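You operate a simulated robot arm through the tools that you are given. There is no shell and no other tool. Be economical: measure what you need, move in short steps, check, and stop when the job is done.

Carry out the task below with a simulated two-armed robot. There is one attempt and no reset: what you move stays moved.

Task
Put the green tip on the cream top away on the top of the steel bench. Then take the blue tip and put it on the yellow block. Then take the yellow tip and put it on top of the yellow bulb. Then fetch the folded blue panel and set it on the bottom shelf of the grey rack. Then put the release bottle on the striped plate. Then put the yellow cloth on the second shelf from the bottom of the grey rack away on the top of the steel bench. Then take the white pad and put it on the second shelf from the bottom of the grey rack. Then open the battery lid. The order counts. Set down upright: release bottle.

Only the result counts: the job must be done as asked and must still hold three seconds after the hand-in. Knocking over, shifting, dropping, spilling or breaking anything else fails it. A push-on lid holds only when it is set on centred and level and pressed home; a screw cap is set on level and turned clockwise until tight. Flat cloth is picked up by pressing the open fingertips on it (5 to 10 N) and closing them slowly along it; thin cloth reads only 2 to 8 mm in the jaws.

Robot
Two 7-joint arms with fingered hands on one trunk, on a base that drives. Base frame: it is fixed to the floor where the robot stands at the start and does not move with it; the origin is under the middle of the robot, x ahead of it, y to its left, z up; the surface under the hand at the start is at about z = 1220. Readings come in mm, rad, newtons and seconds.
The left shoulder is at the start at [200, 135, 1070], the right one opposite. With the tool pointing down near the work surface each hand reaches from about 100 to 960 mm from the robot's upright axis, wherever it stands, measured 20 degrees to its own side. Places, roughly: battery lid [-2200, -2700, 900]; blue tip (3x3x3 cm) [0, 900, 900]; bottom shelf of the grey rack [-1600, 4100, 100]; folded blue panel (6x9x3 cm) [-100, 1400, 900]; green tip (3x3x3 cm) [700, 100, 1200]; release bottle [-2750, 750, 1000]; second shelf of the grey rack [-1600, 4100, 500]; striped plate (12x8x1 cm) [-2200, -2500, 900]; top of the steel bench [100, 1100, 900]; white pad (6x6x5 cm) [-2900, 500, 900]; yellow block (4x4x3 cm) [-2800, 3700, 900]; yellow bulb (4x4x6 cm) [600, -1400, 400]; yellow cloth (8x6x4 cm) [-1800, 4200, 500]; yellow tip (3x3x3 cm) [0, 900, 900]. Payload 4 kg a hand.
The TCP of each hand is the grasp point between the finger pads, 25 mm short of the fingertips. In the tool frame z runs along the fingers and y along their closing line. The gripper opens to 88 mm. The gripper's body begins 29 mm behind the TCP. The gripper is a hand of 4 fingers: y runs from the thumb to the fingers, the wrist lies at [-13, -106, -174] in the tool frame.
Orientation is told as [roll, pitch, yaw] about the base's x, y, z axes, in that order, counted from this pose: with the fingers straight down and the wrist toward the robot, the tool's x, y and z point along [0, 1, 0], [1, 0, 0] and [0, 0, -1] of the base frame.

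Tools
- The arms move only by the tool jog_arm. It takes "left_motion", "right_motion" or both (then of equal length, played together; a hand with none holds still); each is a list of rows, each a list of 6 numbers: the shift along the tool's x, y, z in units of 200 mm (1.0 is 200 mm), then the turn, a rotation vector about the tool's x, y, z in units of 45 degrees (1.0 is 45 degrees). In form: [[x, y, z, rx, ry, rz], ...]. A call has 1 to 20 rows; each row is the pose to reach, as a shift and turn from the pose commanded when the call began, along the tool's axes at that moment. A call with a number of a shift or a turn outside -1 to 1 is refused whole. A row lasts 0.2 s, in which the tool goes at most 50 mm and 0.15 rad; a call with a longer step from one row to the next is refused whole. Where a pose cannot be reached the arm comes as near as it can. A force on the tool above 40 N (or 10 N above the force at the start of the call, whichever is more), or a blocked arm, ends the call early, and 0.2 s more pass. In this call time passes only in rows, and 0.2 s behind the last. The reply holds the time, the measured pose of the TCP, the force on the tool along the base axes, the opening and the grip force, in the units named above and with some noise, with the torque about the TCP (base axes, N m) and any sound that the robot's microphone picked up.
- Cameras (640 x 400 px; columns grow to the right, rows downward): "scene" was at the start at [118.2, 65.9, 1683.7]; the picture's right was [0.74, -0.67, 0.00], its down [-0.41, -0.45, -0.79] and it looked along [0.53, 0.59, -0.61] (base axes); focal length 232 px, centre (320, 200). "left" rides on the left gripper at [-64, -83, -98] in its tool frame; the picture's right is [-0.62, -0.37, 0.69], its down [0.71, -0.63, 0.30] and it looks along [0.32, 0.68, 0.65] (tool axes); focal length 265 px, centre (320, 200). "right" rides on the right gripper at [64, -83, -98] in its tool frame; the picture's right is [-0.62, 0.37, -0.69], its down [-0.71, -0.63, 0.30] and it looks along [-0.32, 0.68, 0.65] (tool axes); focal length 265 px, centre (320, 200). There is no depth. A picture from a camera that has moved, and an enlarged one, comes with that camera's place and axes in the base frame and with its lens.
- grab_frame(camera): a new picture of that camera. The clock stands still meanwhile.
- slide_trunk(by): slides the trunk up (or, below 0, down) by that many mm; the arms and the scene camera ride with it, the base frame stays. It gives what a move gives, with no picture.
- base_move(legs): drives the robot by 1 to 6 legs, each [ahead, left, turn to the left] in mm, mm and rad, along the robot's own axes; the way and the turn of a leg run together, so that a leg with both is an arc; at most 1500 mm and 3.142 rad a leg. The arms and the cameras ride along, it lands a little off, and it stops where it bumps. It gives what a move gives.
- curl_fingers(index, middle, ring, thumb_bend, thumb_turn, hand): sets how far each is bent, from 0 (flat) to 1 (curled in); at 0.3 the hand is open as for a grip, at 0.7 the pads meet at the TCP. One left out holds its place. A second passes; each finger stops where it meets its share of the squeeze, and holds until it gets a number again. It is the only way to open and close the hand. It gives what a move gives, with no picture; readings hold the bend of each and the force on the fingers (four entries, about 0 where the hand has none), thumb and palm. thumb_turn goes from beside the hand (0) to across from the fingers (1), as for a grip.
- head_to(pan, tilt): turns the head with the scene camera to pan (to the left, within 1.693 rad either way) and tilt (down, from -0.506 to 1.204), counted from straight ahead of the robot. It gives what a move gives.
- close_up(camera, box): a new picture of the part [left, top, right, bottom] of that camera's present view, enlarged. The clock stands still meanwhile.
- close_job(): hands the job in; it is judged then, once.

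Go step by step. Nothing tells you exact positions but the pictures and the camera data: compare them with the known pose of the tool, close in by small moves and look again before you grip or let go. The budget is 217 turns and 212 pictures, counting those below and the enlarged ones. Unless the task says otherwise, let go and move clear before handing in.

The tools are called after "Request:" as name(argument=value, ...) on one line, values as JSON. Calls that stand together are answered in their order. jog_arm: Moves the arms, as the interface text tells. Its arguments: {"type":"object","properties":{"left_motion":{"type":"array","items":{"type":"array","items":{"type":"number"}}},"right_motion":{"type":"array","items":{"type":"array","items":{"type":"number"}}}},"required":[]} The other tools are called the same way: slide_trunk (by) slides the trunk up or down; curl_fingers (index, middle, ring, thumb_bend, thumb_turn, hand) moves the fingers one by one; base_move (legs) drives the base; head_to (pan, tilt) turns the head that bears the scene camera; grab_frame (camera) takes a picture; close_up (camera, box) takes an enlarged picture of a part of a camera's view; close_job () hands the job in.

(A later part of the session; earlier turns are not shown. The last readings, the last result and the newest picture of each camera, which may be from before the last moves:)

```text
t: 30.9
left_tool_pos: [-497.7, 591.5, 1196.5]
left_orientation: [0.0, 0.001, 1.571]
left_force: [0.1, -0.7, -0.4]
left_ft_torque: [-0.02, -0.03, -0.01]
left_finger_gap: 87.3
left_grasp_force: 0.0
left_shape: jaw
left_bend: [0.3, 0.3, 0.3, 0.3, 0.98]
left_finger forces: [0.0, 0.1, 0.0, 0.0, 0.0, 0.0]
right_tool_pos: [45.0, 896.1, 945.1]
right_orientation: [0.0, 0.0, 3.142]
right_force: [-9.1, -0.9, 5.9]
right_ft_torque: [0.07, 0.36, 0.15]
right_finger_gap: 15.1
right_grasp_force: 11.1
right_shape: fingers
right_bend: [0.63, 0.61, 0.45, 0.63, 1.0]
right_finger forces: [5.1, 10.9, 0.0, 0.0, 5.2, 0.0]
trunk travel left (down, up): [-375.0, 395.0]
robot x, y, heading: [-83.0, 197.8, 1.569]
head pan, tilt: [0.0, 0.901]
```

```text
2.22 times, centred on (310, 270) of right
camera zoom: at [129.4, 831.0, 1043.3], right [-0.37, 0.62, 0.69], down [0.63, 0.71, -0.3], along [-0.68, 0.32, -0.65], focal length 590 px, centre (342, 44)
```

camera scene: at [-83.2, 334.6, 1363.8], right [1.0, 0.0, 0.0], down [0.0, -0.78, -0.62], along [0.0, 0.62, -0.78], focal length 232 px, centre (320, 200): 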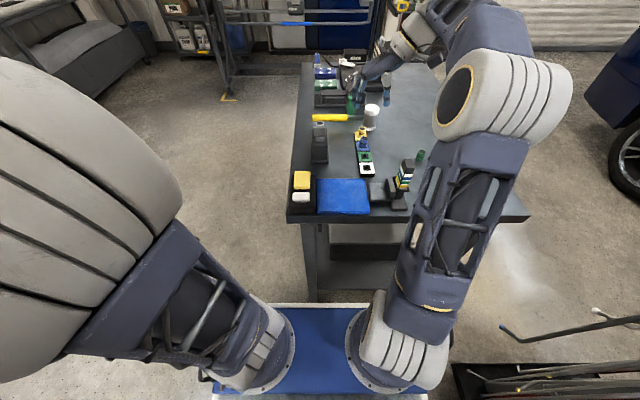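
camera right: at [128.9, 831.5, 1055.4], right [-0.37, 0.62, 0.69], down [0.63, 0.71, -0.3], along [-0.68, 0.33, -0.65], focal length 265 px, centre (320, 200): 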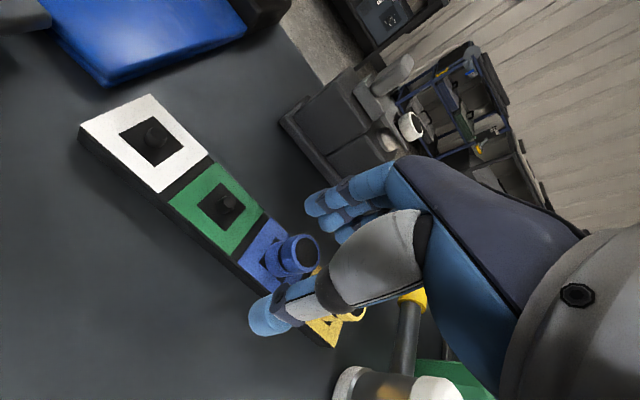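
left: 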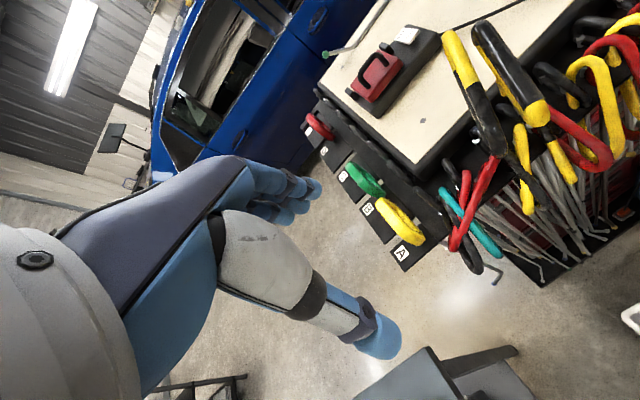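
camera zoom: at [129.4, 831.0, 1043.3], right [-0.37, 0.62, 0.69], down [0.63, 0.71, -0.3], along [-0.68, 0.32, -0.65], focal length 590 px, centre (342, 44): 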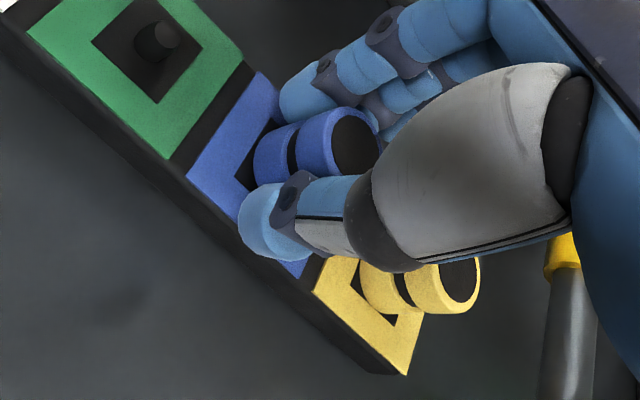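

Index, middle and thumb have contact, but the fingers push harder than the thumb. I'll shift 2 mm to relieve the side load, tighten the thumb, and lift straight up.

Request:
jog_arm(right_motion=[[0, 0.01, 0, 0, 0, 0]])

Request:
curl_fingers(hand="right", index=0.72, middle=0.72, thumb_bend=0.8)

Request:
jog_arm(right_motion=[[0, 0, -0.05, 0, 0, 0], [0, 0, -0.15, 0, 0, 0], [0, 0, -0.3, 0, 0, 0], [0, 0, -0.5, 0, 0, 0]])

Request:
grab_frame(camera="right")

```text
t: 31.3
left_tool_pos: [-498.2, 591.9, 1196.5]
left_orientation: [0.001, 0.0, 1.571]
left_force: [-0.5, 0.3, -0.3]
left_ft_torque: [-0.04, 0.01, -0.01]
left_finger_gap: 87.6
left_grasp_force: 0.0
left_shape: jaw
left_bend: [0.3, 0.3, 0.3, 0.3, 0.98]
left_finger forces: [0.1, 0.0, 0.0, 0.1, 0.0, 0.0]
right_tool_pos: [44.6, 894.9, 945.9]
right_orientation: [0.0, 0.0, 3.141]
right_force: [-5.3, -1.6, 6.3]
right_ft_torque: [0.05, 0.23, 0.14]
right_finger_gap: 15.6
right_grasp_force: 10.1
right_shape: fingers
right_bend: [0.63, 0.61, 0.45, 0.63, 1.0]
right_finger forces: [4.3, 9.3, 0.0, 0.0, 6.1, 0.1]
trunk travel left (down, up): [-375.0, 395.0]
robot x, y, heading: [-83.8, 200.5, 1.57]
head pan, tilt: [0.0, 0.901]
```

```text
t: 32.3
left_tool_pos: [-497.6, 591.3, 1195.7]
left_orientation: [0.001, 0.0, 1.57]
left_force: [-0.6, 0.5, 0.4]
left_ft_torque: [0.01, 0.01, 0.01]
left_finger_gap: 87.5
left_grasp_force: 0.0
left_shape: jaw
left_bend: [0.3, 0.3, 0.3, 0.3, 0.98]
left_finger forces: [0.0, 0.0, 0.1, 0.0, 0.0, 0.0]
right_tool_pos: [45.0, 895.3, 945.1]
right_orientation: [-0.001, 0.001, 3.14]
right_force: [1.5, 0.3, 2.0]
right_ft_torque: [0.04, 0.1, 0.09]
right_finger_gap: 14.2
right_grasp_force: 15.4
right_shape: fingers
right_bend: [0.61, 0.6, 0.45, 0.64, 1.0]
right_finger forces: [6.7, 8.9, 0.1, 0.0, 16.3, 0.0]
trunk travel left (down, up): [-375.0, 395.0]
robot x, y, heading: [-81.0, 192.4, 1.572]
head pan, tilt: [0.0, 0.901]
```

```text
t: 33.3
left_tool_pos: [-499.0, 590.6, 1195.2]
left_orientation: [0.001, -0.002, 1.57]
left_force: [-0.6, 0.3, -0.5]
left_ft_torque: [0.0, -0.01, 0.01]
left_finger_gap: 87.5
left_grasp_force: 0.2
left_shape: jaw
left_bend: [0.3, 0.3, 0.3, 0.3, 0.98]
left_finger forces: [0.0, 0.0, 0.1, 0.1, 0.0, 0.0]
right_tool_pos: [42.2, 897.6, 1043.7]
right_orientation: [-0.001, -0.001, 3.14]
right_force: [-0.9, 0.7, 0.0]
right_ft_torque: [-0.04, 0.01, 0.03]
right_finger_gap: 13.9
right_grasp_force: 15.8
right_shape: fingers
right_bend: [0.59, 0.63, 0.45, 0.65, 1.0]
right_finger forces: [8.7, 6.8, 0.0, 0.0, 15.5, 0.0]
trunk travel left (down, up): [-375.0, 395.0]
robot x, y, heading: [-78.3, 198.5, 1.569]
head pan, tilt: [0.0, 0.901]
```

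```text
185 pictures are left
camera right: at [126.1, 832.7, 1141.7], right [-0.37, 0.62, 0.69], down [0.63, 0.71, -0.3], along [-0.68, 0.33, -0.65], focal length 265 px, centre (320, 200)
```

right: 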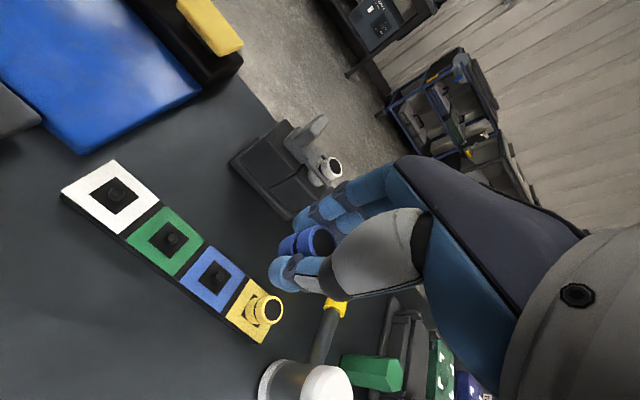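

The blue tip is in hand. I'll raise the trunk, turn the hand back over the bench-free side, and look toward the yellow block's region.

Request:
slide_trunk(by=250)

Request:
jog_arm(right_motion=[[0, 0, 0, 0, 0, 0.16], [0, 0, 0, 0, 0, 0.33], [0, 0, 0, 0, 0, 0.5], [0, 0, 0, 0, 0, 0.67], [0, 0, 0, 0, 0, 0.84], [0, 0, 0, 0, 0, 1.0]])

Request:
jog_arm(right_motion=[[0, -0.1, 0, 0, 0, 0.16], [0, -0.2, 0, 0, 0, 0.33], [0, -0.3, 0, 0, 0, 0.5], [0, -0.4, 0, 0, 0, 0.67], [0, -0.5, 0, 0, 0, 0.84], [0, -0.5, 0, 0, 0, 1.0]])

Request:
head_to(pan=0.75, tilt=0.3)

Request:
grab_frame(camera="scene")

```text
t: 35.9
left_tool_pos: [-497.5, 591.0, 1445.9]
left_orientation: [0.0, 0.0, 1.569]
left_force: [-0.8, 0.1, -0.1]
left_ft_torque: [0.0, -0.01, 0.02]
left_finger_gap: 87.6
left_grasp_force: 0.2
left_shape: jaw
left_bend: [0.3, 0.3, 0.3, 0.3, 0.98]
left_finger forces: [0.0, 0.1, 0.1, 0.0, 0.0, 0.1]
right_tool_pos: [42.7, 897.6, 1292.1]
right_orientation: [0.0, -0.001, 3.138]
right_force: [0.2, -0.1, -1.1]
right_ft_torque: [0.0, 0.02, 0.04]
right_finger_gap: 14.3
right_grasp_force: 15.5
right_shape: fingers
right_bend: [0.59, 0.63, 0.45, 0.65, 1.0]
right_finger forces: [8.9, 6.7, 0.1, 0.0, 15.5, 0.1]
trunk travel left (down, up): [-625.0, 145.0]
robot x, y, heading: [-83.5, 195.0, 1.575]
head pan, tilt: [0.0, 0.901]
```

```text
t: 37.3
left_tool_pos: [-496.7, 591.3, 1445.0]
left_orientation: [0.0, 0.002, 1.57]
left_force: [0.4, 0.0, -0.4]
left_ft_torque: [0.03, -0.03, -0.02]
left_finger_gap: 87.6
left_grasp_force: 0.0
left_shape: jaw
left_bend: [0.3, 0.3, 0.3, 0.3, 0.98]
left_finger forces: [0.0, 0.1, 0.0, 0.0, 0.1, 0.1]
right_tool_pos: [42.2, 896.4, 1291.3]
right_orientation: [0.002, -0.001, 2.353]
right_force: [0.1, 0.4, -0.2]
right_ft_torque: [0.02, 0.0, 0.0]
right_finger_gap: 14.4
right_grasp_force: 15.4
right_shape: fingers
right_bend: [0.59, 0.63, 0.45, 0.65, 1.0]
right_finger forces: [8.8, 6.7, 0.0, 0.0, 15.5, 0.0]
trunk travel left (down, up): [-625.0, 145.0]
robot x, y, heading: [-79.3, 198.7, 1.571]
head pan, tilt: [0.0, 0.901]
```

```text
t: 38.7
left_tool_pos: [-498.2, 591.6, 1445.8]
left_orientation: [0.0, 0.0, 1.571]
left_force: [0.9, -0.4, -0.1]
left_ft_torque: [0.0, 0.01, 0.03]
left_finger_gap: 87.9
left_grasp_force: 0.0
left_shape: jaw
left_bend: [0.3, 0.3, 0.3, 0.3, 0.98]
left_finger forces: [0.0, 0.0, 0.0, 0.0, 0.0, 0.0]
right_tool_pos: [111.7, 827.9, 1294.0]
right_orientation: [0.0, 0.0, 1.567]
right_force: [0.0, 0.6, -0.1]
right_ft_torque: [0.02, -0.03, 0.01]
right_finger_gap: 14.0
right_grasp_force: 15.5
right_shape: fingers
right_bend: [0.59, 0.63, 0.45, 0.65, 1.0]
right_finger forces: [8.6, 6.7, 0.1, 0.0, 15.4, 0.1]
trunk travel left (down, up): [-625.0, 145.0]
robot x, y, heading: [-81.6, 194.7, 1.571]
head pan, tilt: [0.0, 0.901]
```

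```text
t: 39.8
left_tool_pos: [-497.0, 590.3, 1446.1]
left_orientation: [0.0, 0.0, 1.571]
left_force: [-0.5, -0.6, -0.5]
left_ft_torque: [0.02, -0.02, 0.01]
left_finger_gap: 87.2
left_grasp_force: 0.0
left_shape: jaw
left_bend: [0.3, 0.3, 0.3, 0.3, 0.98]
left_finger forces: [0.0, 0.1, 0.0, 0.0, 0.0, 0.0]
right_tool_pos: [112.2, 827.1, 1293.1]
right_orientation: [-0.001, 0.001, 1.571]
right_force: [-0.4, -0.5, 0.6]
right_ft_torque: [0.01, 0.01, 0.02]
right_finger_gap: 14.2
right_grasp_force: 15.7
right_shape: fingers
right_bend: [0.59, 0.63, 0.45, 0.65, 1.0]
right_finger forces: [8.8, 6.6, 0.0, 0.1, 15.5, 0.0]
trunk travel left (down, up): [-625.0, 145.0]
robot x, y, heading: [-81.7, 196.4, 1.571]
head pan, tilt: [0.75, 0.3]
```

```text
184 pictures are left
camera scene: at [-146.8, 327.5, 1666.0], right [0.73, 0.68, 0.0], down [0.2, -0.22, -0.96], along [-0.65, 0.7, -0.3], focal length 232 px, centre (320, 200)
```

scene: 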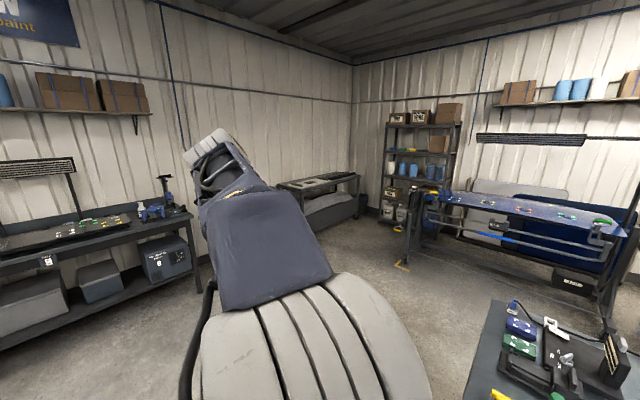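

I can see the grey rack, the corner table for the yellow block, and the left wall bench. I'll side-step away from the steel bench and drive toward the corner table.

Request:
base_move(legs=[[0, 600, 0], [1100, 600, 0], [1000, 600, 0], [0, 0, 0.6]])

Request:
head_to(pan=0.0, tilt=0.45)

Request:
grab_frame(camera="scene")

```text
t: 56.3
left_tool_pos: [-2420.6, 2434.7, 1445.8]
left_orientation: [0.0, -0.001, 2.142]
left_force: [0.1, 0.8, 0.5]
left_ft_torque: [-0.02, -0.02, 0.02]
left_finger_gap: 87.7
left_grasp_force: 0.2
left_shape: jaw
left_bend: [0.3, 0.3, 0.3, 0.3, 0.98]
left_finger forces: [0.1, 0.0, 0.0, 0.0, 0.0, 0.0]
right_tool_pos: [-2036.5, 2962.3, 1292.8]
right_orientation: [-0.002, 0.001, 2.143]
right_force: [0.1, -0.8, 0.1]
right_ft_torque: [0.03, -0.01, 0.01]
right_finger_gap: 14.1
right_grasp_force: 15.3
right_shape: fingers
right_bend: [0.59, 0.63, 0.45, 0.65, 1.0]
right_finger forces: [8.7, 6.8, 0.0, 0.1, 15.4, 0.1]
trunk travel left (down, up): [-625.0, 145.0]
robot x, y, heading: [-1858.3, 2328.9, 2.145]
head pan, tilt: [0.75, 0.3]
```

```text
t: 57.4
left_tool_pos: [-2421.0, 2434.3, 1445.9]
left_orientation: [0.0, 0.0, 2.143]
left_force: [0.1, -0.4, -0.6]
left_ft_torque: [0.04, -0.01, 0.0]
left_finger_gap: 87.8
left_grasp_force: 0.0
left_shape: jaw
left_bend: [0.3, 0.3, 0.3, 0.3, 0.98]
left_finger forces: [0.0, 0.0, 0.0, 0.1, 0.0, 0.1]
right_tool_pos: [-2036.6, 2962.8, 1293.8]
right_orientation: [0.001, -0.001, 2.143]
right_force: [0.9, -0.2, 0.2]
right_ft_torque: [0.01, -0.01, 0.05]
right_finger_gap: 14.0
right_grasp_force: 15.3
right_shape: fingers
right_bend: [0.59, 0.63, 0.45, 0.65, 1.0]
right_finger forces: [8.7, 6.7, 0.0, 0.0, 15.3, 0.0]
trunk travel left (down, up): [-625.0, 145.0]
robot x, y, heading: [-1863.6, 2328.1, 2.145]
head pan, tilt: [0.0, 0.45]
```

```text
183 pictures are left
camera scene: at [-1941.3, 2457.5, 1652.2], right [0.84, 0.54, 0.0], down [0.24, -0.37, -0.9], along [-0.49, 0.76, -0.44], focal length 232 px, centre (320, 200)
```

scene: 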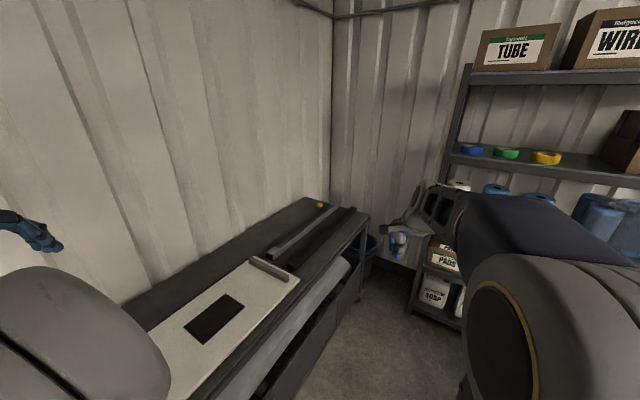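

The yellow block shows at about [-2735, 3686] on the wall table whose front edge is at x≈-2400. I'll turn to face the table and side-step along it, keeping clear of the rack.

Request:
base_move(legs=[[0, 0, 0.997], [130, 0, 0], [0, -980, 0]])

Request:
head_to(pan=-0.4, tilt=0.75)

Request:
grab_frame(camera="scene")

Request:
grab_frame(camera="right")

```text
t: 66.0
left_tool_pos: [-2400.3, 2878.8, 1446.5]
left_orientation: [-0.001, 0.0, -3.122]
left_force: [-0.1, 0.3, 0.2]
left_ft_torque: [-0.01, 0.0, 0.05]
left_finger_gap: 87.3
left_grasp_force: 0.0
left_shape: jaw
left_bend: [0.3, 0.3, 0.3, 0.3, 0.98]
left_finger forces: [0.0, 0.0, 0.0, 0.0, 0.0, 0.0]
right_tool_pos: [-2650.1, 3482.5, 1293.3]
right_orientation: [-0.001, 0.001, -3.121]
right_force: [0.5, -0.3, 0.5]
right_ft_torque: [0.0, 0.02, 0.01]
right_finger_gap: 13.9
right_grasp_force: 15.4
right_shape: fingers
right_bend: [0.59, 0.63, 0.45, 0.66, 1.0]
right_finger forces: [8.4, 6.6, 0.1, 0.0, 15.0, 0.0]
trunk travel left (down, up): [-625.0, 145.0]
robot x, y, heading: [-2017.3, 3300.1, -3.114]
head pan, tilt: [0.0, 0.45]
```

```text
t: 66.8
left_tool_pos: [-2400.1, 2877.5, 1445.5]
left_orientation: [0.0, 0.0, -3.123]
left_force: [0.2, -0.8, 0.2]
left_ft_torque: [0.01, 0.02, -0.06]
left_finger_gap: 87.3
left_grasp_force: 0.0
left_shape: jaw
left_bend: [0.3, 0.3, 0.3, 0.3, 0.98]
left_finger forces: [0.0, 0.0, 0.1, 0.0, 0.0, 0.0]
right_tool_pos: [-2650.6, 3483.0, 1293.1]
right_orientation: [-0.001, 0.0, -3.122]
right_force: [0.0, -0.3, 0.1]
right_ft_torque: [-0.03, -0.01, 0.02]
right_finger_gap: 13.7
right_grasp_force: 15.0
right_shape: fingers
right_bend: [0.59, 0.63, 0.45, 0.66, 1.0]
right_finger forces: [8.4, 6.7, 0.0, 0.1, 14.9, 0.1]
trunk travel left (down, up): [-625.0, 145.0]
robot x, y, heading: [-2021.0, 3300.0, -3.119]
head pan, tilt: [-0.4, 0.75]
```

```text
182 pictures are left
camera scene: at [-2152.7, 3332.1, 1625.8], right [0.37, 0.93, 0.0], down [0.63, -0.25, -0.73], along [-0.68, 0.27, -0.68], focal length 232 px, centre (320, 200)
```

scene: 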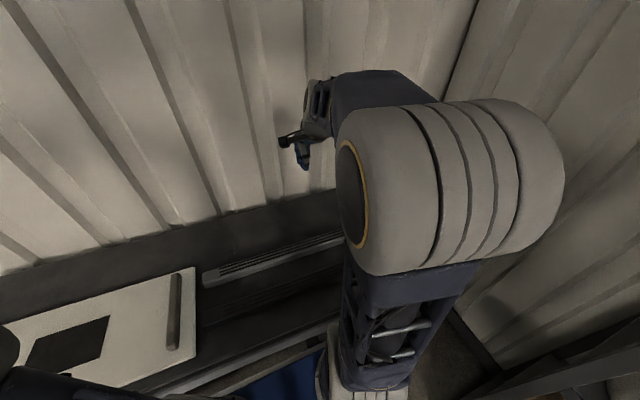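

```text
181 pictures are left
camera right: at [-2564.8, 3419.5, 1391.6], right [-0.38, 0.61, 0.69], down [0.61, 0.73, -0.3], along [-0.69, 0.31, -0.65], focal length 265 px, centre (320, 200)
```

right: 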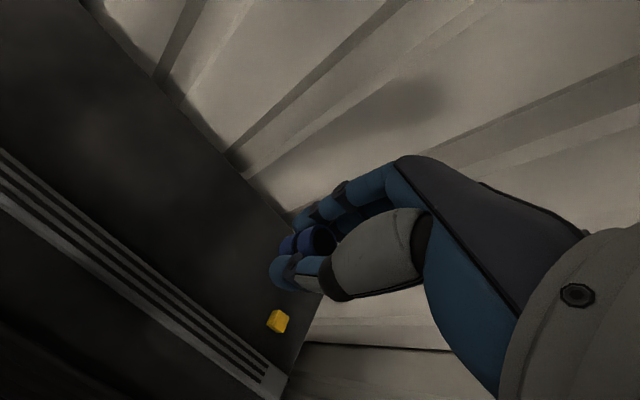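

The right camera puts the yellow block near [-2747, 3700]. I'll move the hand toward it at height, then lower the trunk and look again.

Request:
jog_arm(right_motion=[[-0.2, 0.1, 0, 0, 0, 0], [-0.4, 0.2, 0, 0, 0, 0], [-0.6, 0.3, 0, 0, 0, 0], [-0.8, 0.4, 0, 0, 0, 0], [-0.95, 0.46, 0, 0, 0, 0]])

Request:
slide_trunk(by=-220)

Request:
grab_frame(camera="right")

Request:
grab_frame(camera="scene")

```text
t: 68.0
left_tool_pos: [-2400.5, 2877.9, 1446.0]
left_orientation: [0.0, 0.0, -3.121]
left_force: [0.2, -0.6, 0.1]
left_ft_torque: [0.0, 0.0, -0.01]
left_finger_gap: 87.7
left_grasp_force: 0.1
left_shape: jaw
left_bend: [0.3, 0.3, 0.3, 0.3, 0.98]
left_finger forces: [0.0, 0.0, 0.1, 0.0, 0.0, 0.0]
right_tool_pos: [-2745.6, 3669.6, 1294.6]
right_orientation: [0.0, 0.0, -3.12]
right_force: [-0.2, -0.3, 0.6]
right_ft_torque: [-0.01, -0.01, -0.01]
right_finger_gap: 13.8
right_grasp_force: 14.6
right_shape: fingers
right_bend: [0.59, 0.63, 0.45, 0.66, 1.0]
right_finger forces: [8.3, 6.5, 0.0, 0.1, 14.8, 0.0]
trunk travel left (down, up): [-625.0, 145.0]
robot x, y, heading: [-2017.7, 3299.1, -3.121]
head pan, tilt: [-0.4, 0.75]
```

```text
t: 70.4
left_tool_pos: [-2401.6, 2879.3, 1225.9]
left_orientation: [0.0, 0.0, -3.119]
left_force: [0.3, -0.2, 0.0]
left_ft_torque: [-0.01, -0.02, 0.01]
left_finger_gap: 87.2
left_grasp_force: 0.0
left_shape: jaw
left_bend: [0.3, 0.3, 0.3, 0.3, 0.98]
left_finger forces: [0.0, 0.1, 0.0, 0.1, 0.1, 0.1]
right_tool_pos: [-2746.3, 3670.3, 1075.2]
right_orientation: [0.0, 0.0, -3.12]
right_force: [0.5, -0.1, -0.9]
right_ft_torque: [0.03, -0.02, -0.02]
right_finger_gap: 13.7
right_grasp_force: 15.0
right_shape: fingers
right_bend: [0.59, 0.63, 0.45, 0.66, 1.0]
right_finger forces: [8.3, 6.6, 0.1, 0.1, 14.8, 0.1]
trunk travel left (down, up): [-405.0, 365.0]
robot x, y, heading: [-2018.5, 3298.2, -3.124]
head pan, tilt: [-0.4, 0.75]
```

```text
180 pictures are left
camera right: at [-2660.4, 3607.5, 1172.0], right [-0.38, 0.61, 0.69], down [0.61, 0.73, -0.3], along [-0.69, 0.31, -0.65], focal length 265 px, centre (320, 200)
```

right: 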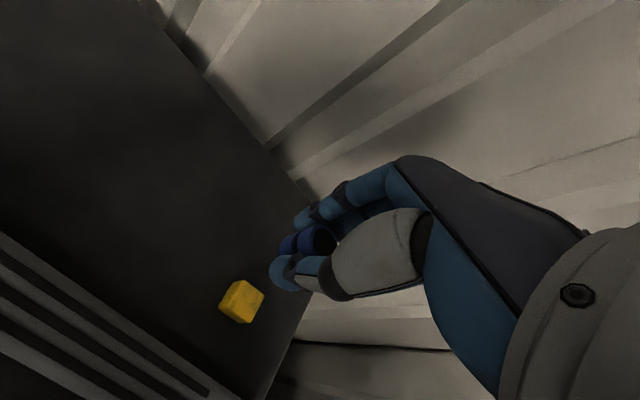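

```text
179 pictures are left
camera scene: at [-2152.7, 3332.2, 1405.8], right [0.37, 0.93, 0.0], down [0.63, -0.25, -0.73], along [-0.68, 0.27, -0.68], focal length 232 px, centre (320, 200)
```

scene: 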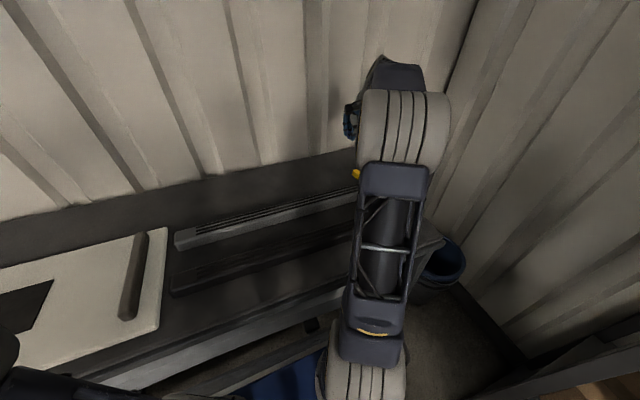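

I'll zoom in on the block to get its top centre accurately.

Request:
close_up(camera="right", box=[200, 220, 360, 340])

Request:
close_up(camera="scene", box=[330, 150, 390, 200])

```text
3.33 times, centred on (280, 280) of right
camera zoom: at [-2660.4, 3607.5, 1172.0], right [-0.38, 0.61, 0.69], down [0.61, 0.73, -0.3], along [-0.69, 0.31, -0.65], focal length 885 px, centre (453, -67)
```

zoom: 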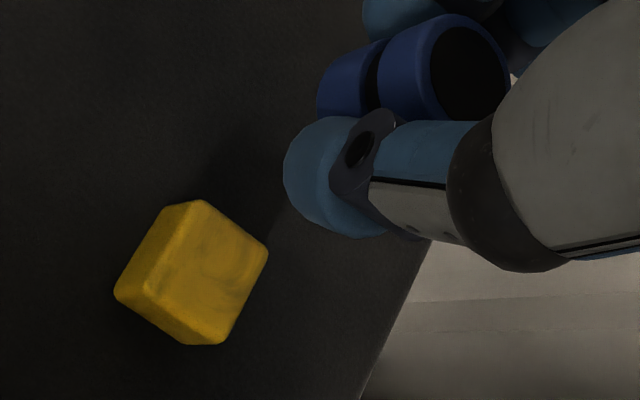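

```text
8.00 times, centred on (360, 175) of scene
camera zoom: at [-2152.7, 3332.2, 1405.8], right [0.37, 0.93, 0.0], down [0.63, -0.25, -0.73], along [-0.68, 0.27, -0.68], focal length 1858 px, centre (0, 400)
```

zoom: 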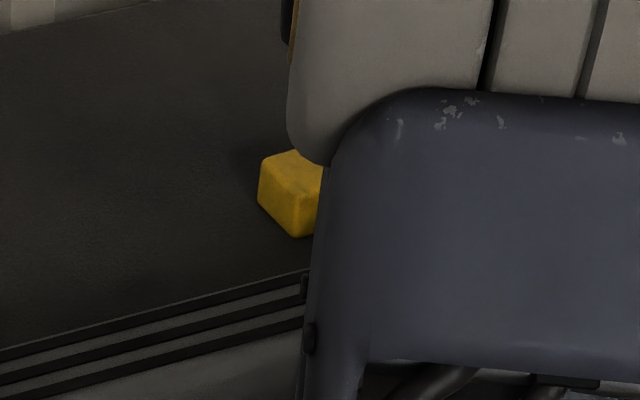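

Height of this table is uncertain, so I'll shift the hand above the block and use the second view to triangulate.

Request:
jog_arm(right_motion=[[-0.12, 0.01, 0.1, 0, 0, 0], [-0.225, 0.02, 0.2, 0, 0, 0], [-0.225, 0.02, 0.25, 0, 0, 0]])

Request:
close_up(camera="right", box=[200, 200, 360, 320])

Request:
close_up(camera="scene", box=[310, 130, 400, 200])

```text
t: 71.2
left_tool_pos: [-2399.8, 2878.7, 1225.8]
left_orientation: [0.0, -0.001, -3.12]
left_force: [-1.0, -0.2, -0.8]
left_ft_torque: [0.02, 0.0, -0.01]
left_finger_gap: 87.7
left_grasp_force: 0.1
left_shape: jaw
left_bend: [0.3, 0.3, 0.3, 0.3, 0.98]
left_finger forces: [0.0, 0.0, 0.1, 0.0, 0.1, 0.0]
right_tool_pos: [-2752.9, 3712.8, 1022.9]
right_orientation: [-0.001, -0.002, -3.121]
right_force: [0.3, 0.7, -0.4]
right_ft_torque: [0.04, -0.01, -0.03]
right_finger_gap: 13.8
right_grasp_force: 15.3
right_shape: fingers
right_bend: [0.59, 0.63, 0.45, 0.66, 1.0]
right_finger forces: [8.3, 6.7, 0.0, 0.0, 14.8, 0.0]
trunk travel left (down, up): [-405.0, 365.0]
robot x, y, heading: [-2015.4, 3301.2, -3.118]
head pan, tilt: [-0.4, 0.75]
```

```text
3.33 times, centred on (280, 260) of right
camera zoom: at [-2666.0, 3651.0, 1119.6], right [-0.38, 0.61, 0.69], down [0.61, 0.73, -0.3], along [-0.69, 0.31, -0.65], focal length 885 px, centre (453, 0)
```

zoom: 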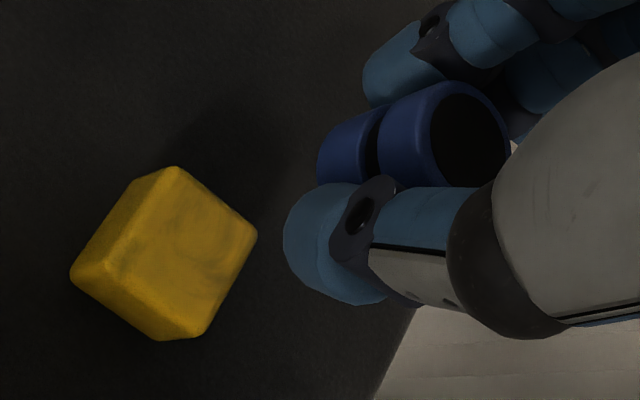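

```text
5.71 times, centred on (355, 165) of scene
camera zoom: at [-2152.7, 3332.1, 1405.7], right [0.37, 0.93, 0.0], down [0.63, -0.25, -0.73], along [-0.68, 0.27, -0.68], focal length 1327 px, centre (120, 400)
```

zoom: 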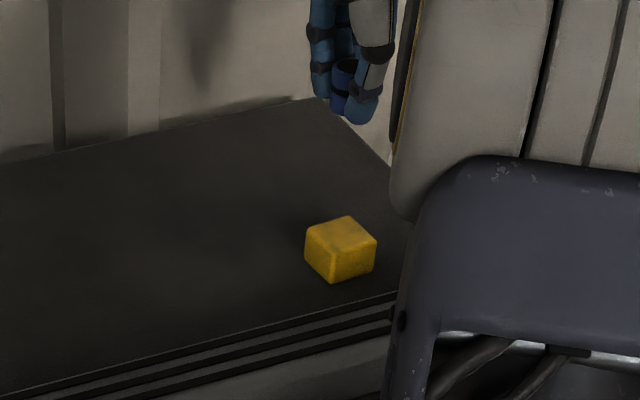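

Triangulation gives the block top at about [-2765, 3732, 887]. The blue tip may be tilted in the grip, so I'll zoom on it from the scene camera.

Request:
close_up(camera="scene", box=[340, 125, 375, 155])

Request:
close_up(camera="right", box=[260, 200, 360, 300])

```text
13.33 times, centred on (358, 140) of scene
camera zoom: at [-2152.7, 3332.1, 1405.7], right [0.37, 0.93, 0.0], down [0.63, -0.25, -0.73], along [-0.68, 0.27, -0.68], focal length 3097 px, centre (-180, 1000)
```

zoom: 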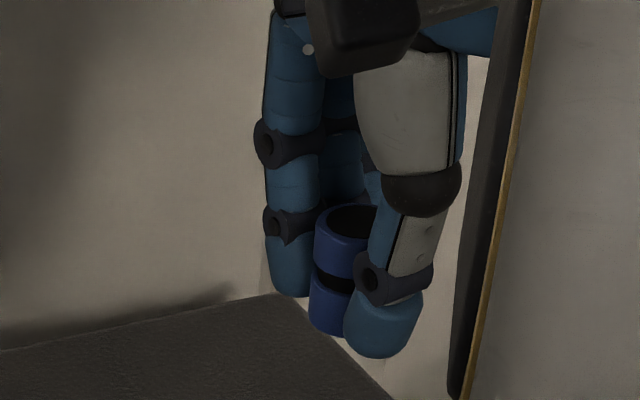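

```text
4.00 times, centred on (310, 250) of right
camera zoom: at [-2666.0, 3651.0, 1119.6], right [-0.38, 0.61, 0.69], down [0.61, 0.73, -0.3], along [-0.69, 0.31, -0.65], focal length 1062 px, centre (360, 0)
```

zoom: 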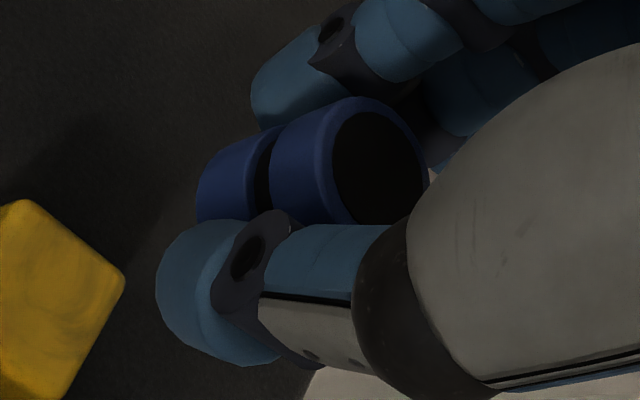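

The tip's top is centred at the TCP and nearly upright; its bottom is about 32 mm below the TCP. I'll go over the block centre and down to about 15 mm above it.

Request:
jog_arm(right_motion=[[-0.099, 0.058, 0.1, 0, 0, 0], [-0.099, 0.058, 0.3, 0, 0, 0], [-0.099, 0.058, 0.44, 0, 0, 0]])

Request:
close_up(camera="right", box=[200, 180, 360, 300])

Request:
close_up(camera="scene", box=[330, 130, 380, 170])

```text
t: 72.0
left_tool_pos: [-2400.3, 2878.1, 1226.1]
left_orientation: [0.001, 0.0, -3.12]
left_force: [0.0, 0.3, -0.1]
left_ft_torque: [-0.01, 0.0, 0.02]
left_finger_gap: 87.6
left_grasp_force: 0.0
left_shape: jaw
left_bend: [0.3, 0.3, 0.3, 0.3, 0.98]
left_finger forces: [0.0, 0.1, 0.0, 0.0, 0.0, 0.0]
right_tool_pos: [-2763.7, 3733.5, 936.3]
right_orientation: [0.0, -0.001, -3.12]
right_force: [0.2, -0.6, 0.9]
right_ft_torque: [0.0, -0.01, -0.01]
right_finger_gap: 13.6
right_grasp_force: 14.7
right_shape: fingers
right_bend: [0.59, 0.63, 0.45, 0.66, 1.0]
right_finger forces: [8.3, 6.6, 0.0, 0.0, 14.9, 0.0]
trunk travel left (down, up): [-405.0, 365.0]
robot x, y, heading: [-2015.2, 3303.9, -3.123]
head pan, tilt: [-0.4, 0.75]
```

```text
3.33 times, centred on (280, 240) of right
camera zoom: at [-2678.4, 3670.8, 1033.8], right [-0.38, 0.61, 0.69], down [0.61, 0.73, -0.3], along [-0.69, 0.31, -0.65], focal length 885 px, centre (453, 67)
```

zoom: 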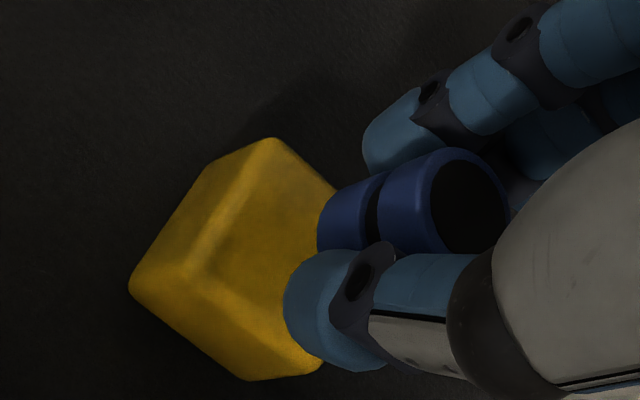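

```text
10.00 times, centred on (355, 150) of scene
camera zoom: at [-2152.6, 3332.1, 1405.8], right [0.37, 0.93, 0.0], down [0.63, -0.25, -0.73], along [-0.68, 0.27, -0.68], focal length 2323 px, centre (-30, 700)
```

zoom: 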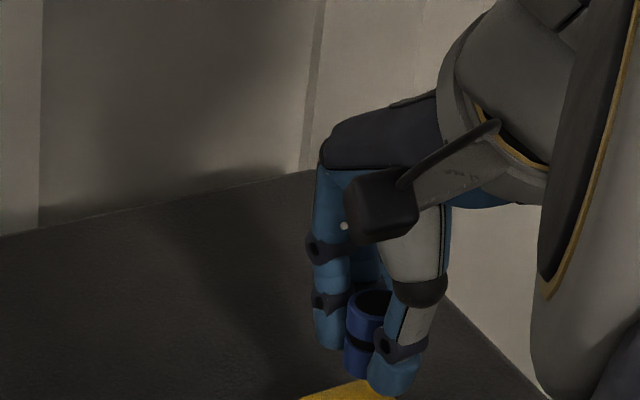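

Request:
close_up(camera="scene", box=[335, 150, 380, 180])

```text
13.33 times, centred on (358, 165) of scene
camera zoom: at [-2152.6, 3332.1, 1405.8], right [0.37, 0.93, 0.0], down [0.63, -0.25, -0.73], along [-0.68, 0.27, -0.68], focal length 3097 px, centre (-180, 667)
```

zoom: 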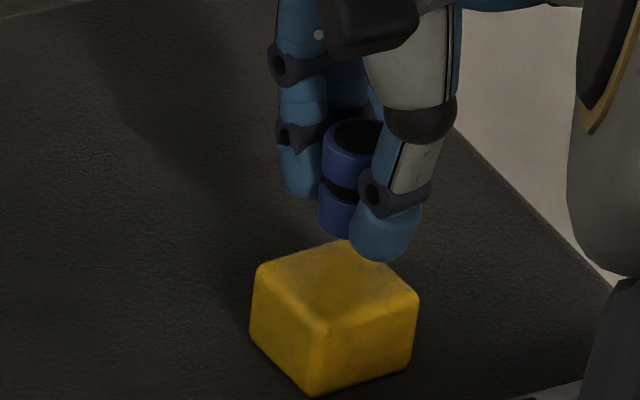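

The tip is above the block top. I'll lower the rest slowly until contact.

Request:
jog_arm(right_motion=[[0, 0, 0.03, 0, 0, 0], [0, 0, 0.055, 0, 0, 0], [0, 0, 0.07, 0, 0, 0]])

Request:
close_up(camera="scene", box=[335, 150, 380, 180])

Request:
close_up(camera="right", box=[200, 180, 360, 300])

```text
t: 72.8
left_tool_pos: [-2400.1, 2878.0, 1226.3]
left_orientation: [-0.001, 0.001, -3.122]
left_force: [-0.1, -0.3, 0.7]
left_ft_torque: [0.0, -0.03, -0.01]
left_finger_gap: 87.3
left_grasp_force: 0.0
left_shape: jaw
left_bend: [0.3, 0.3, 0.3, 0.3, 0.98]
left_finger forces: [0.1, 0.0, 0.0, 0.1, 0.0, 0.0]
right_tool_pos: [-2764.0, 3734.7, 922.1]
right_orientation: [0.0, 0.0, -3.121]
right_force: [0.2, 0.3, -0.5]
right_ft_torque: [-0.03, -0.01, 0.02]
right_finger_gap: 13.7
right_grasp_force: 15.1
right_shape: fingers
right_bend: [0.59, 0.63, 0.45, 0.66, 1.0]
right_finger forces: [8.5, 6.6, 0.0, 0.0, 14.9, 0.0]
trunk travel left (down, up): [-405.0, 365.0]
robot x, y, heading: [-2014.3, 3297.8, -3.123]
head pan, tilt: [-0.4, 0.75]
```

```text
13.33 times, centred on (358, 165) of scene
camera zoom: at [-2152.7, 3332.2, 1405.7], right [0.37, 0.93, 0.0], down [0.63, -0.25, -0.73], along [-0.68, 0.27, -0.68], focal length 3097 px, centre (-180, 667)
```

zoom: 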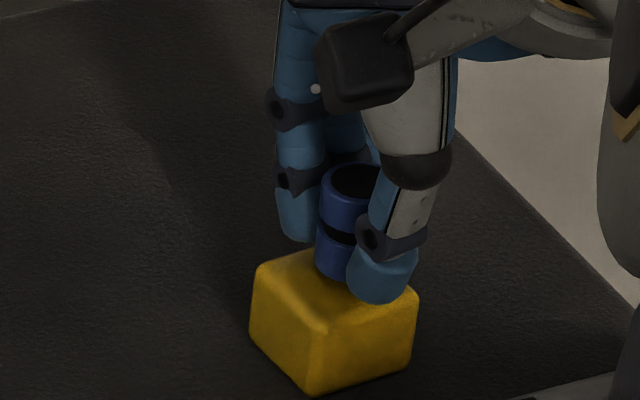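

```text
3.33 times, centred on (280, 240) of right
camera zoom: at [-2678.0, 3671.6, 1019.5], right [-0.38, 0.61, 0.69], down [0.61, 0.73, -0.3], along [-0.69, 0.31, -0.65], focal length 885 px, centre (453, 67)
```

zoom: 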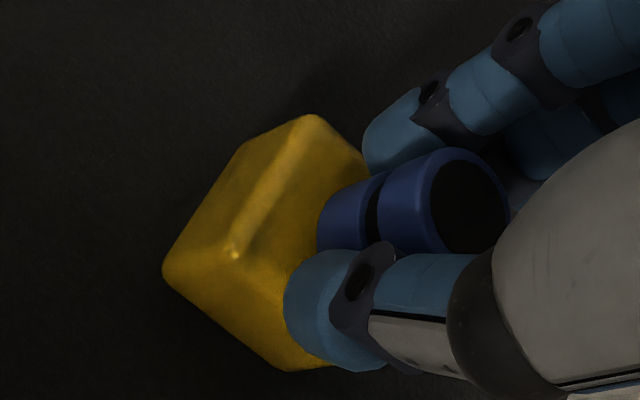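

Well centred, still a few mm above. Continue down gently.

Request:
jog_arm(right_motion=[[0, 0, 0.01, 0, 0, 0], [0, 0, 0.02, 0, 0, 0]])

Request:
jog_arm(right_motion=[[0, 0, 0.008, 0, 0, 0], [0, 0, 0.015, 0, 0, 0]])

Request:
close_up(camera="scene", box=[335, 150, 380, 180])

```text
t: 73.4
left_tool_pos: [-2399.9, 2878.6, 1226.3]
left_orientation: [0.0, 0.0, -3.121]
left_force: [0.2, 0.2, -1.6]
left_ft_torque: [-0.01, -0.03, -0.01]
left_finger_gap: 87.8
left_grasp_force: 0.0
left_shape: jaw
left_bend: [0.3, 0.3, 0.3, 0.3, 0.98]
left_finger forces: [0.0, 0.0, 0.0, 0.0, 0.0, 0.0]
right_tool_pos: [-2762.2, 3734.1, 916.6]
right_orientation: [0.0, -0.001, -3.12]
right_force: [0.0, 0.1, -0.5]
right_ft_torque: [0.0, 0.0, 0.01]
right_finger_gap: 14.0
right_grasp_force: 14.9
right_shape: fingers
right_bend: [0.59, 0.63, 0.45, 0.66, 1.0]
right_finger forces: [8.4, 6.6, 0.0, 0.0, 14.8, 0.0]
trunk travel left (down, up): [-405.0, 365.0]
robot x, y, heading: [-2013.1, 3301.2, -3.12]
head pan, tilt: [-0.4, 0.75]
```

```text
t: 74.0
left_tool_pos: [-2400.9, 2878.8, 1227.9]
left_orientation: [0.0, 0.001, -3.121]
left_force: [0.1, -0.2, 0.4]
left_ft_torque: [0.0, -0.01, 0.04]
left_finger_gap: 88.0
left_grasp_force: 0.1
left_shape: jaw
left_bend: [0.3, 0.3, 0.3, 0.3, 0.98]
left_finger forces: [0.0, 0.1, 0.0, 0.0, 0.0, 0.0]
right_tool_pos: [-2763.0, 3734.5, 916.5]
right_orientation: [0.001, -0.003, -3.122]
right_force: [0.5, -0.7, 3.9]
right_ft_torque: [-0.03, 0.03, 0.02]
right_finger_gap: 13.9
right_grasp_force: 16.6
right_shape: fingers
right_bend: [0.59, 0.63, 0.45, 0.66, 1.0]
right_finger forces: [8.1, 8.9, 0.1, 0.1, 15.4, 0.0]
trunk travel left (down, up): [-405.0, 365.0]
robot x, y, heading: [-2015.9, 3297.2, -3.123]
head pan, tilt: [-0.4, 0.75]
```

```text
13.33 times, centred on (358, 165) of scene
camera zoom: at [-2152.6, 3332.1, 1405.8], right [0.37, 0.93, 0.0], down [0.63, -0.25, -0.73], along [-0.68, 0.27, -0.68], focal length 3097 px, centre (-180, 667)
```

zoom: 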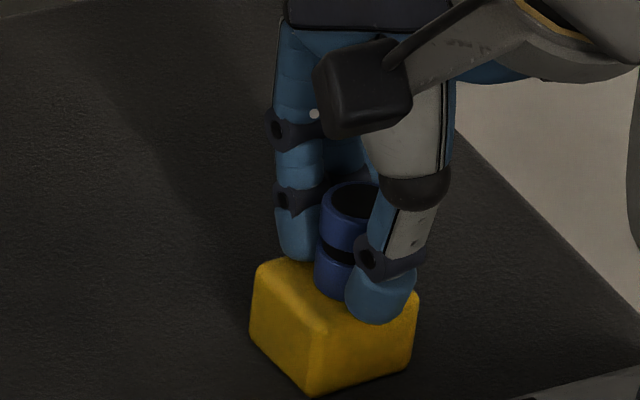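

Contact at about 4 N with the tip over the middle of the block. Releasing now and lifting away.

Request:
jog_arm(right_motion=[[0, 0, 0.006, 0, 0, 0]])

Request:
curl_fingers(hand="right", index=0.45, middle=0.45, ring=0.4, thumb_bend=0.45)

Request:
close_up(camera="scene", box=[335, 150, 380, 180])

```text
t: 74.4
left_tool_pos: [-2399.6, 2878.5, 1226.6]
left_orientation: [0.0, 0.0, -3.12]
left_force: [-0.5, -0.3, -0.3]
left_ft_torque: [0.02, 0.01, -0.02]
left_finger_gap: 87.5
left_grasp_force: 0.1
left_shape: jaw
left_bend: [0.3, 0.3, 0.3, 0.3, 0.98]
left_finger forces: [0.0, 0.1, 0.0, 0.1, 0.1, 0.0]
right_tool_pos: [-2761.6, 3735.1, 914.6]
right_orientation: [0.0, -0.001, -3.12]
right_force: [0.9, -1.9, 8.4]
right_ft_torque: [-0.09, 0.06, 0.02]
right_finger_gap: 13.6
right_grasp_force: 19.9
right_shape: fingers
right_bend: [0.59, 0.63, 0.45, 0.66, 1.0]
right_finger forces: [11.8, 10.5, 0.1, 0.1, 16.8, 0.0]
trunk travel left (down, up): [-405.0, 365.0]
robot x, y, heading: [-2017.8, 3302.0, -3.121]
head pan, tilt: [-0.4, 0.75]
```

```text
t: 75.4
left_tool_pos: [-2400.8, 2878.6, 1226.1]
left_orientation: [0.0, -0.001, -3.121]
left_force: [-0.4, -0.1, -1.0]
left_ft_torque: [0.01, 0.0, 0.03]
left_finger_gap: 87.5
left_grasp_force: 0.2
left_shape: jaw
left_bend: [0.3, 0.3, 0.3, 0.3, 0.98]
left_finger forces: [0.0, 0.0, 0.1, 0.1, 0.1, 0.0]
right_tool_pos: [-2762.5, 3734.4, 913.6]
right_orientation: [0.002, -0.001, -3.119]
right_force: [0.3, 0.4, 1.2]
right_ft_torque: [0.01, 0.09, -0.03]
right_finger_gap: 52.3
right_grasp_force: 0.3
right_shape: fingers
right_bend: [0.45, 0.45, 0.4, 0.45, 0.99]
right_finger forces: [0.2, 1.0, 0.0, 0.0, 0.0, 0.1]
trunk travel left (down, up): [-405.0, 365.0]
robot x, y, heading: [-2014.9, 3300.8, -3.119]
head pan, tilt: [-0.4, 0.75]
```

```text
13.33 times, centred on (358, 165) of scene
camera zoom: at [-2152.7, 3332.2, 1405.7], right [0.37, 0.93, 0.0], down [0.63, -0.25, -0.73], along [-0.68, 0.27, -0.68], focal length 3097 px, centre (-180, 667)
```

zoom: 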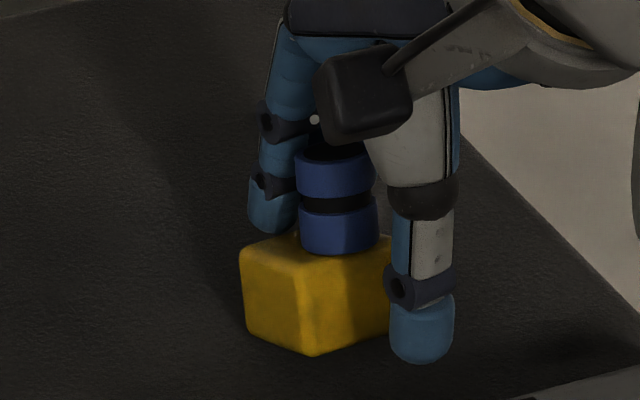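

The tip stands on the block, though the block slid a little when I opened. One finger still touches the tip, so I'll open a bit more and rise straight up.

Request:
curl_fingers(hand="right", index=0.38, middle=0.38, ring=0.38)

Request:
close_up(camera="right", box=[200, 180, 360, 300])

Request:
close_up(camera="scene", box=[335, 150, 380, 180])

```text
t: 76.4
left_tool_pos: [-2399.5, 2878.7, 1226.9]
left_orientation: [0.0, 0.0, -3.12]
left_force: [0.1, 0.1, 1.2]
left_ft_torque: [0.0, 0.01, 0.02]
left_finger_gap: 87.5
left_grasp_force: 0.0
left_shape: jaw
left_bend: [0.3, 0.3, 0.3, 0.3, 0.98]
left_finger forces: [0.0, 0.1, 0.0, 0.0, 0.0, 0.0]
right_tool_pos: [-2762.8, 3735.0, 913.1]
right_orientation: [-0.001, 0.0, -3.12]
right_force: [-0.1, 0.2, -0.1]
right_ft_torque: [0.02, -0.02, 0.0]
right_finger_gap: 59.3
right_grasp_force: 0.0
right_shape: fingers
right_bend: [0.38, 0.38, 0.38, 0.45, 0.99]
right_finger forces: [0.0, 0.1, 0.1, 0.0, 0.0, 0.0]
trunk travel left (down, up): [-405.0, 365.0]
robot x, y, heading: [-2016.0, 3296.5, -3.119]
head pan, tilt: [-0.4, 0.75]
```

```text
3.33 times, centred on (280, 240) of right
camera zoom: at [-2677.4, 3671.9, 1011.8], right [-0.38, 0.61, 0.69], down [0.61, 0.73, -0.3], along [-0.69, 0.31, -0.65], focal length 885 px, centre (453, 67)
```

zoom: 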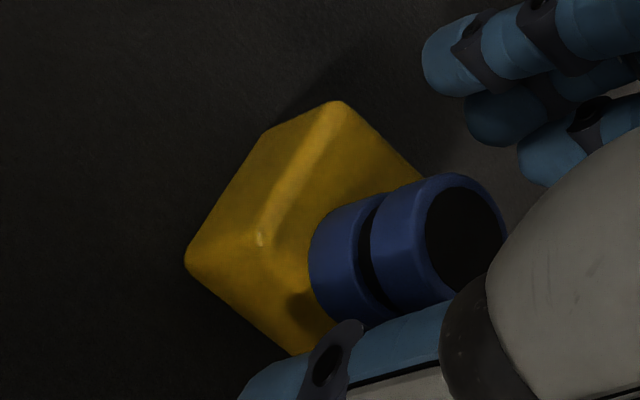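

```text
13.33 times, centred on (358, 165) of scene
camera zoom: at [-2152.7, 3332.2, 1405.7], right [0.37, 0.93, 0.0], down [0.63, -0.25, -0.73], along [-0.68, 0.27, -0.68], focal length 3097 px, centre (-180, 667)
```

zoom: 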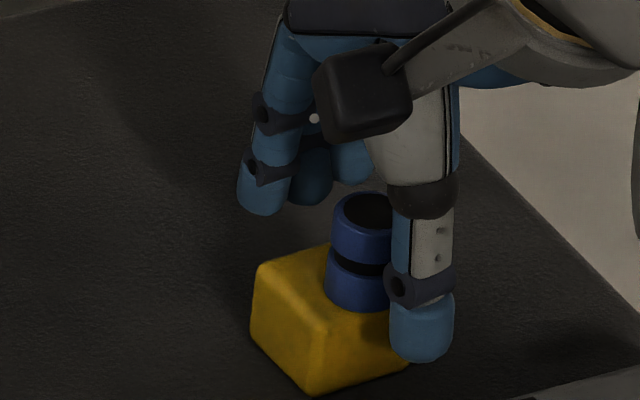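

The block settled back in its original place and the tip stands on it. I'll rise clear and check how well it sits.

Request:
jog_arm(right_motion=[[0, 0, -0.1, 0, 0, 0], [0, 0, -0.3, 0, 0, 0], [0, 0, -0.5, 0, 0, 0], [0, 0, -0.7, 0, 0, 0]])

Request:
close_up(camera="right", box=[200, 220, 360, 340])

Request:
close_up(camera="scene", box=[335, 150, 380, 180])

```text
t: 77.4
left_tool_pos: [-2400.3, 2878.5, 1226.3]
left_orientation: [-0.001, 0.0, -3.121]
left_force: [-0.4, 0.1, 0.5]
left_ft_torque: [0.03, 0.0, 0.02]
left_finger_gap: 87.4
left_grasp_force: 0.0
left_shape: jaw
left_bend: [0.3, 0.3, 0.3, 0.3, 0.98]
left_finger forces: [0.0, 0.0, 0.0, 0.1, 0.0, 0.1]
right_tool_pos: [-2763.3, 3734.2, 1055.9]
right_orientation: [-0.001, 0.001, -3.121]
right_force: [1.1, 0.0, 0.4]
right_ft_torque: [-0.03, 0.0, 0.02]
right_finger_gap: 60.0
right_grasp_force: 0.0
right_shape: fingers
right_bend: [0.38, 0.38, 0.38, 0.45, 0.99]
right_finger forces: [0.0, 0.1, 0.0, 0.0, 0.1, 0.0]
trunk travel left (down, up): [-405.0, 365.0]
robot x, y, heading: [-2019.4, 3298.3, -3.121]
head pan, tilt: [-0.4, 0.75]
```

```text
3.33 times, centred on (280, 280) of right
camera zoom: at [-2677.9, 3671.8, 1153.2], right [-0.38, 0.61, 0.69], down [0.62, 0.73, -0.3], along [-0.69, 0.31, -0.65], focal length 885 px, centre (453, -67)
```

zoom: 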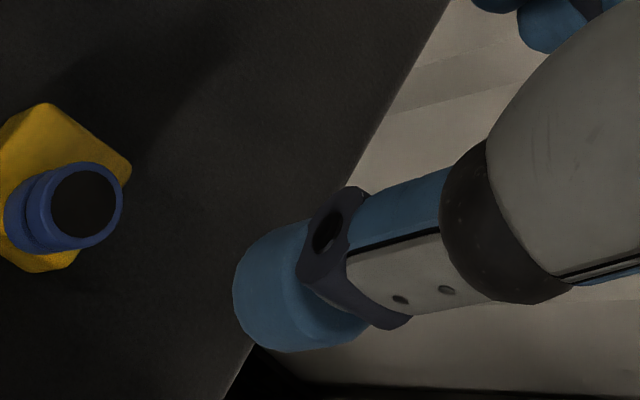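

```text
13.33 times, centred on (358, 165) of scene
camera zoom: at [-2152.8, 3332.3, 1405.7], right [0.37, 0.93, 0.0], down [0.63, -0.25, -0.73], along [-0.68, 0.27, -0.68], focal length 3097 px, centre (-180, 667)
```

zoom: 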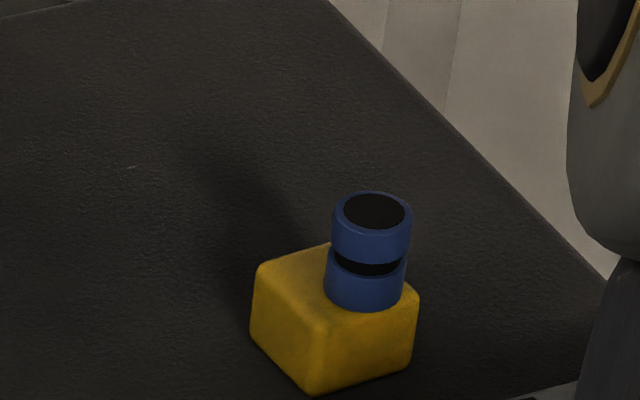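

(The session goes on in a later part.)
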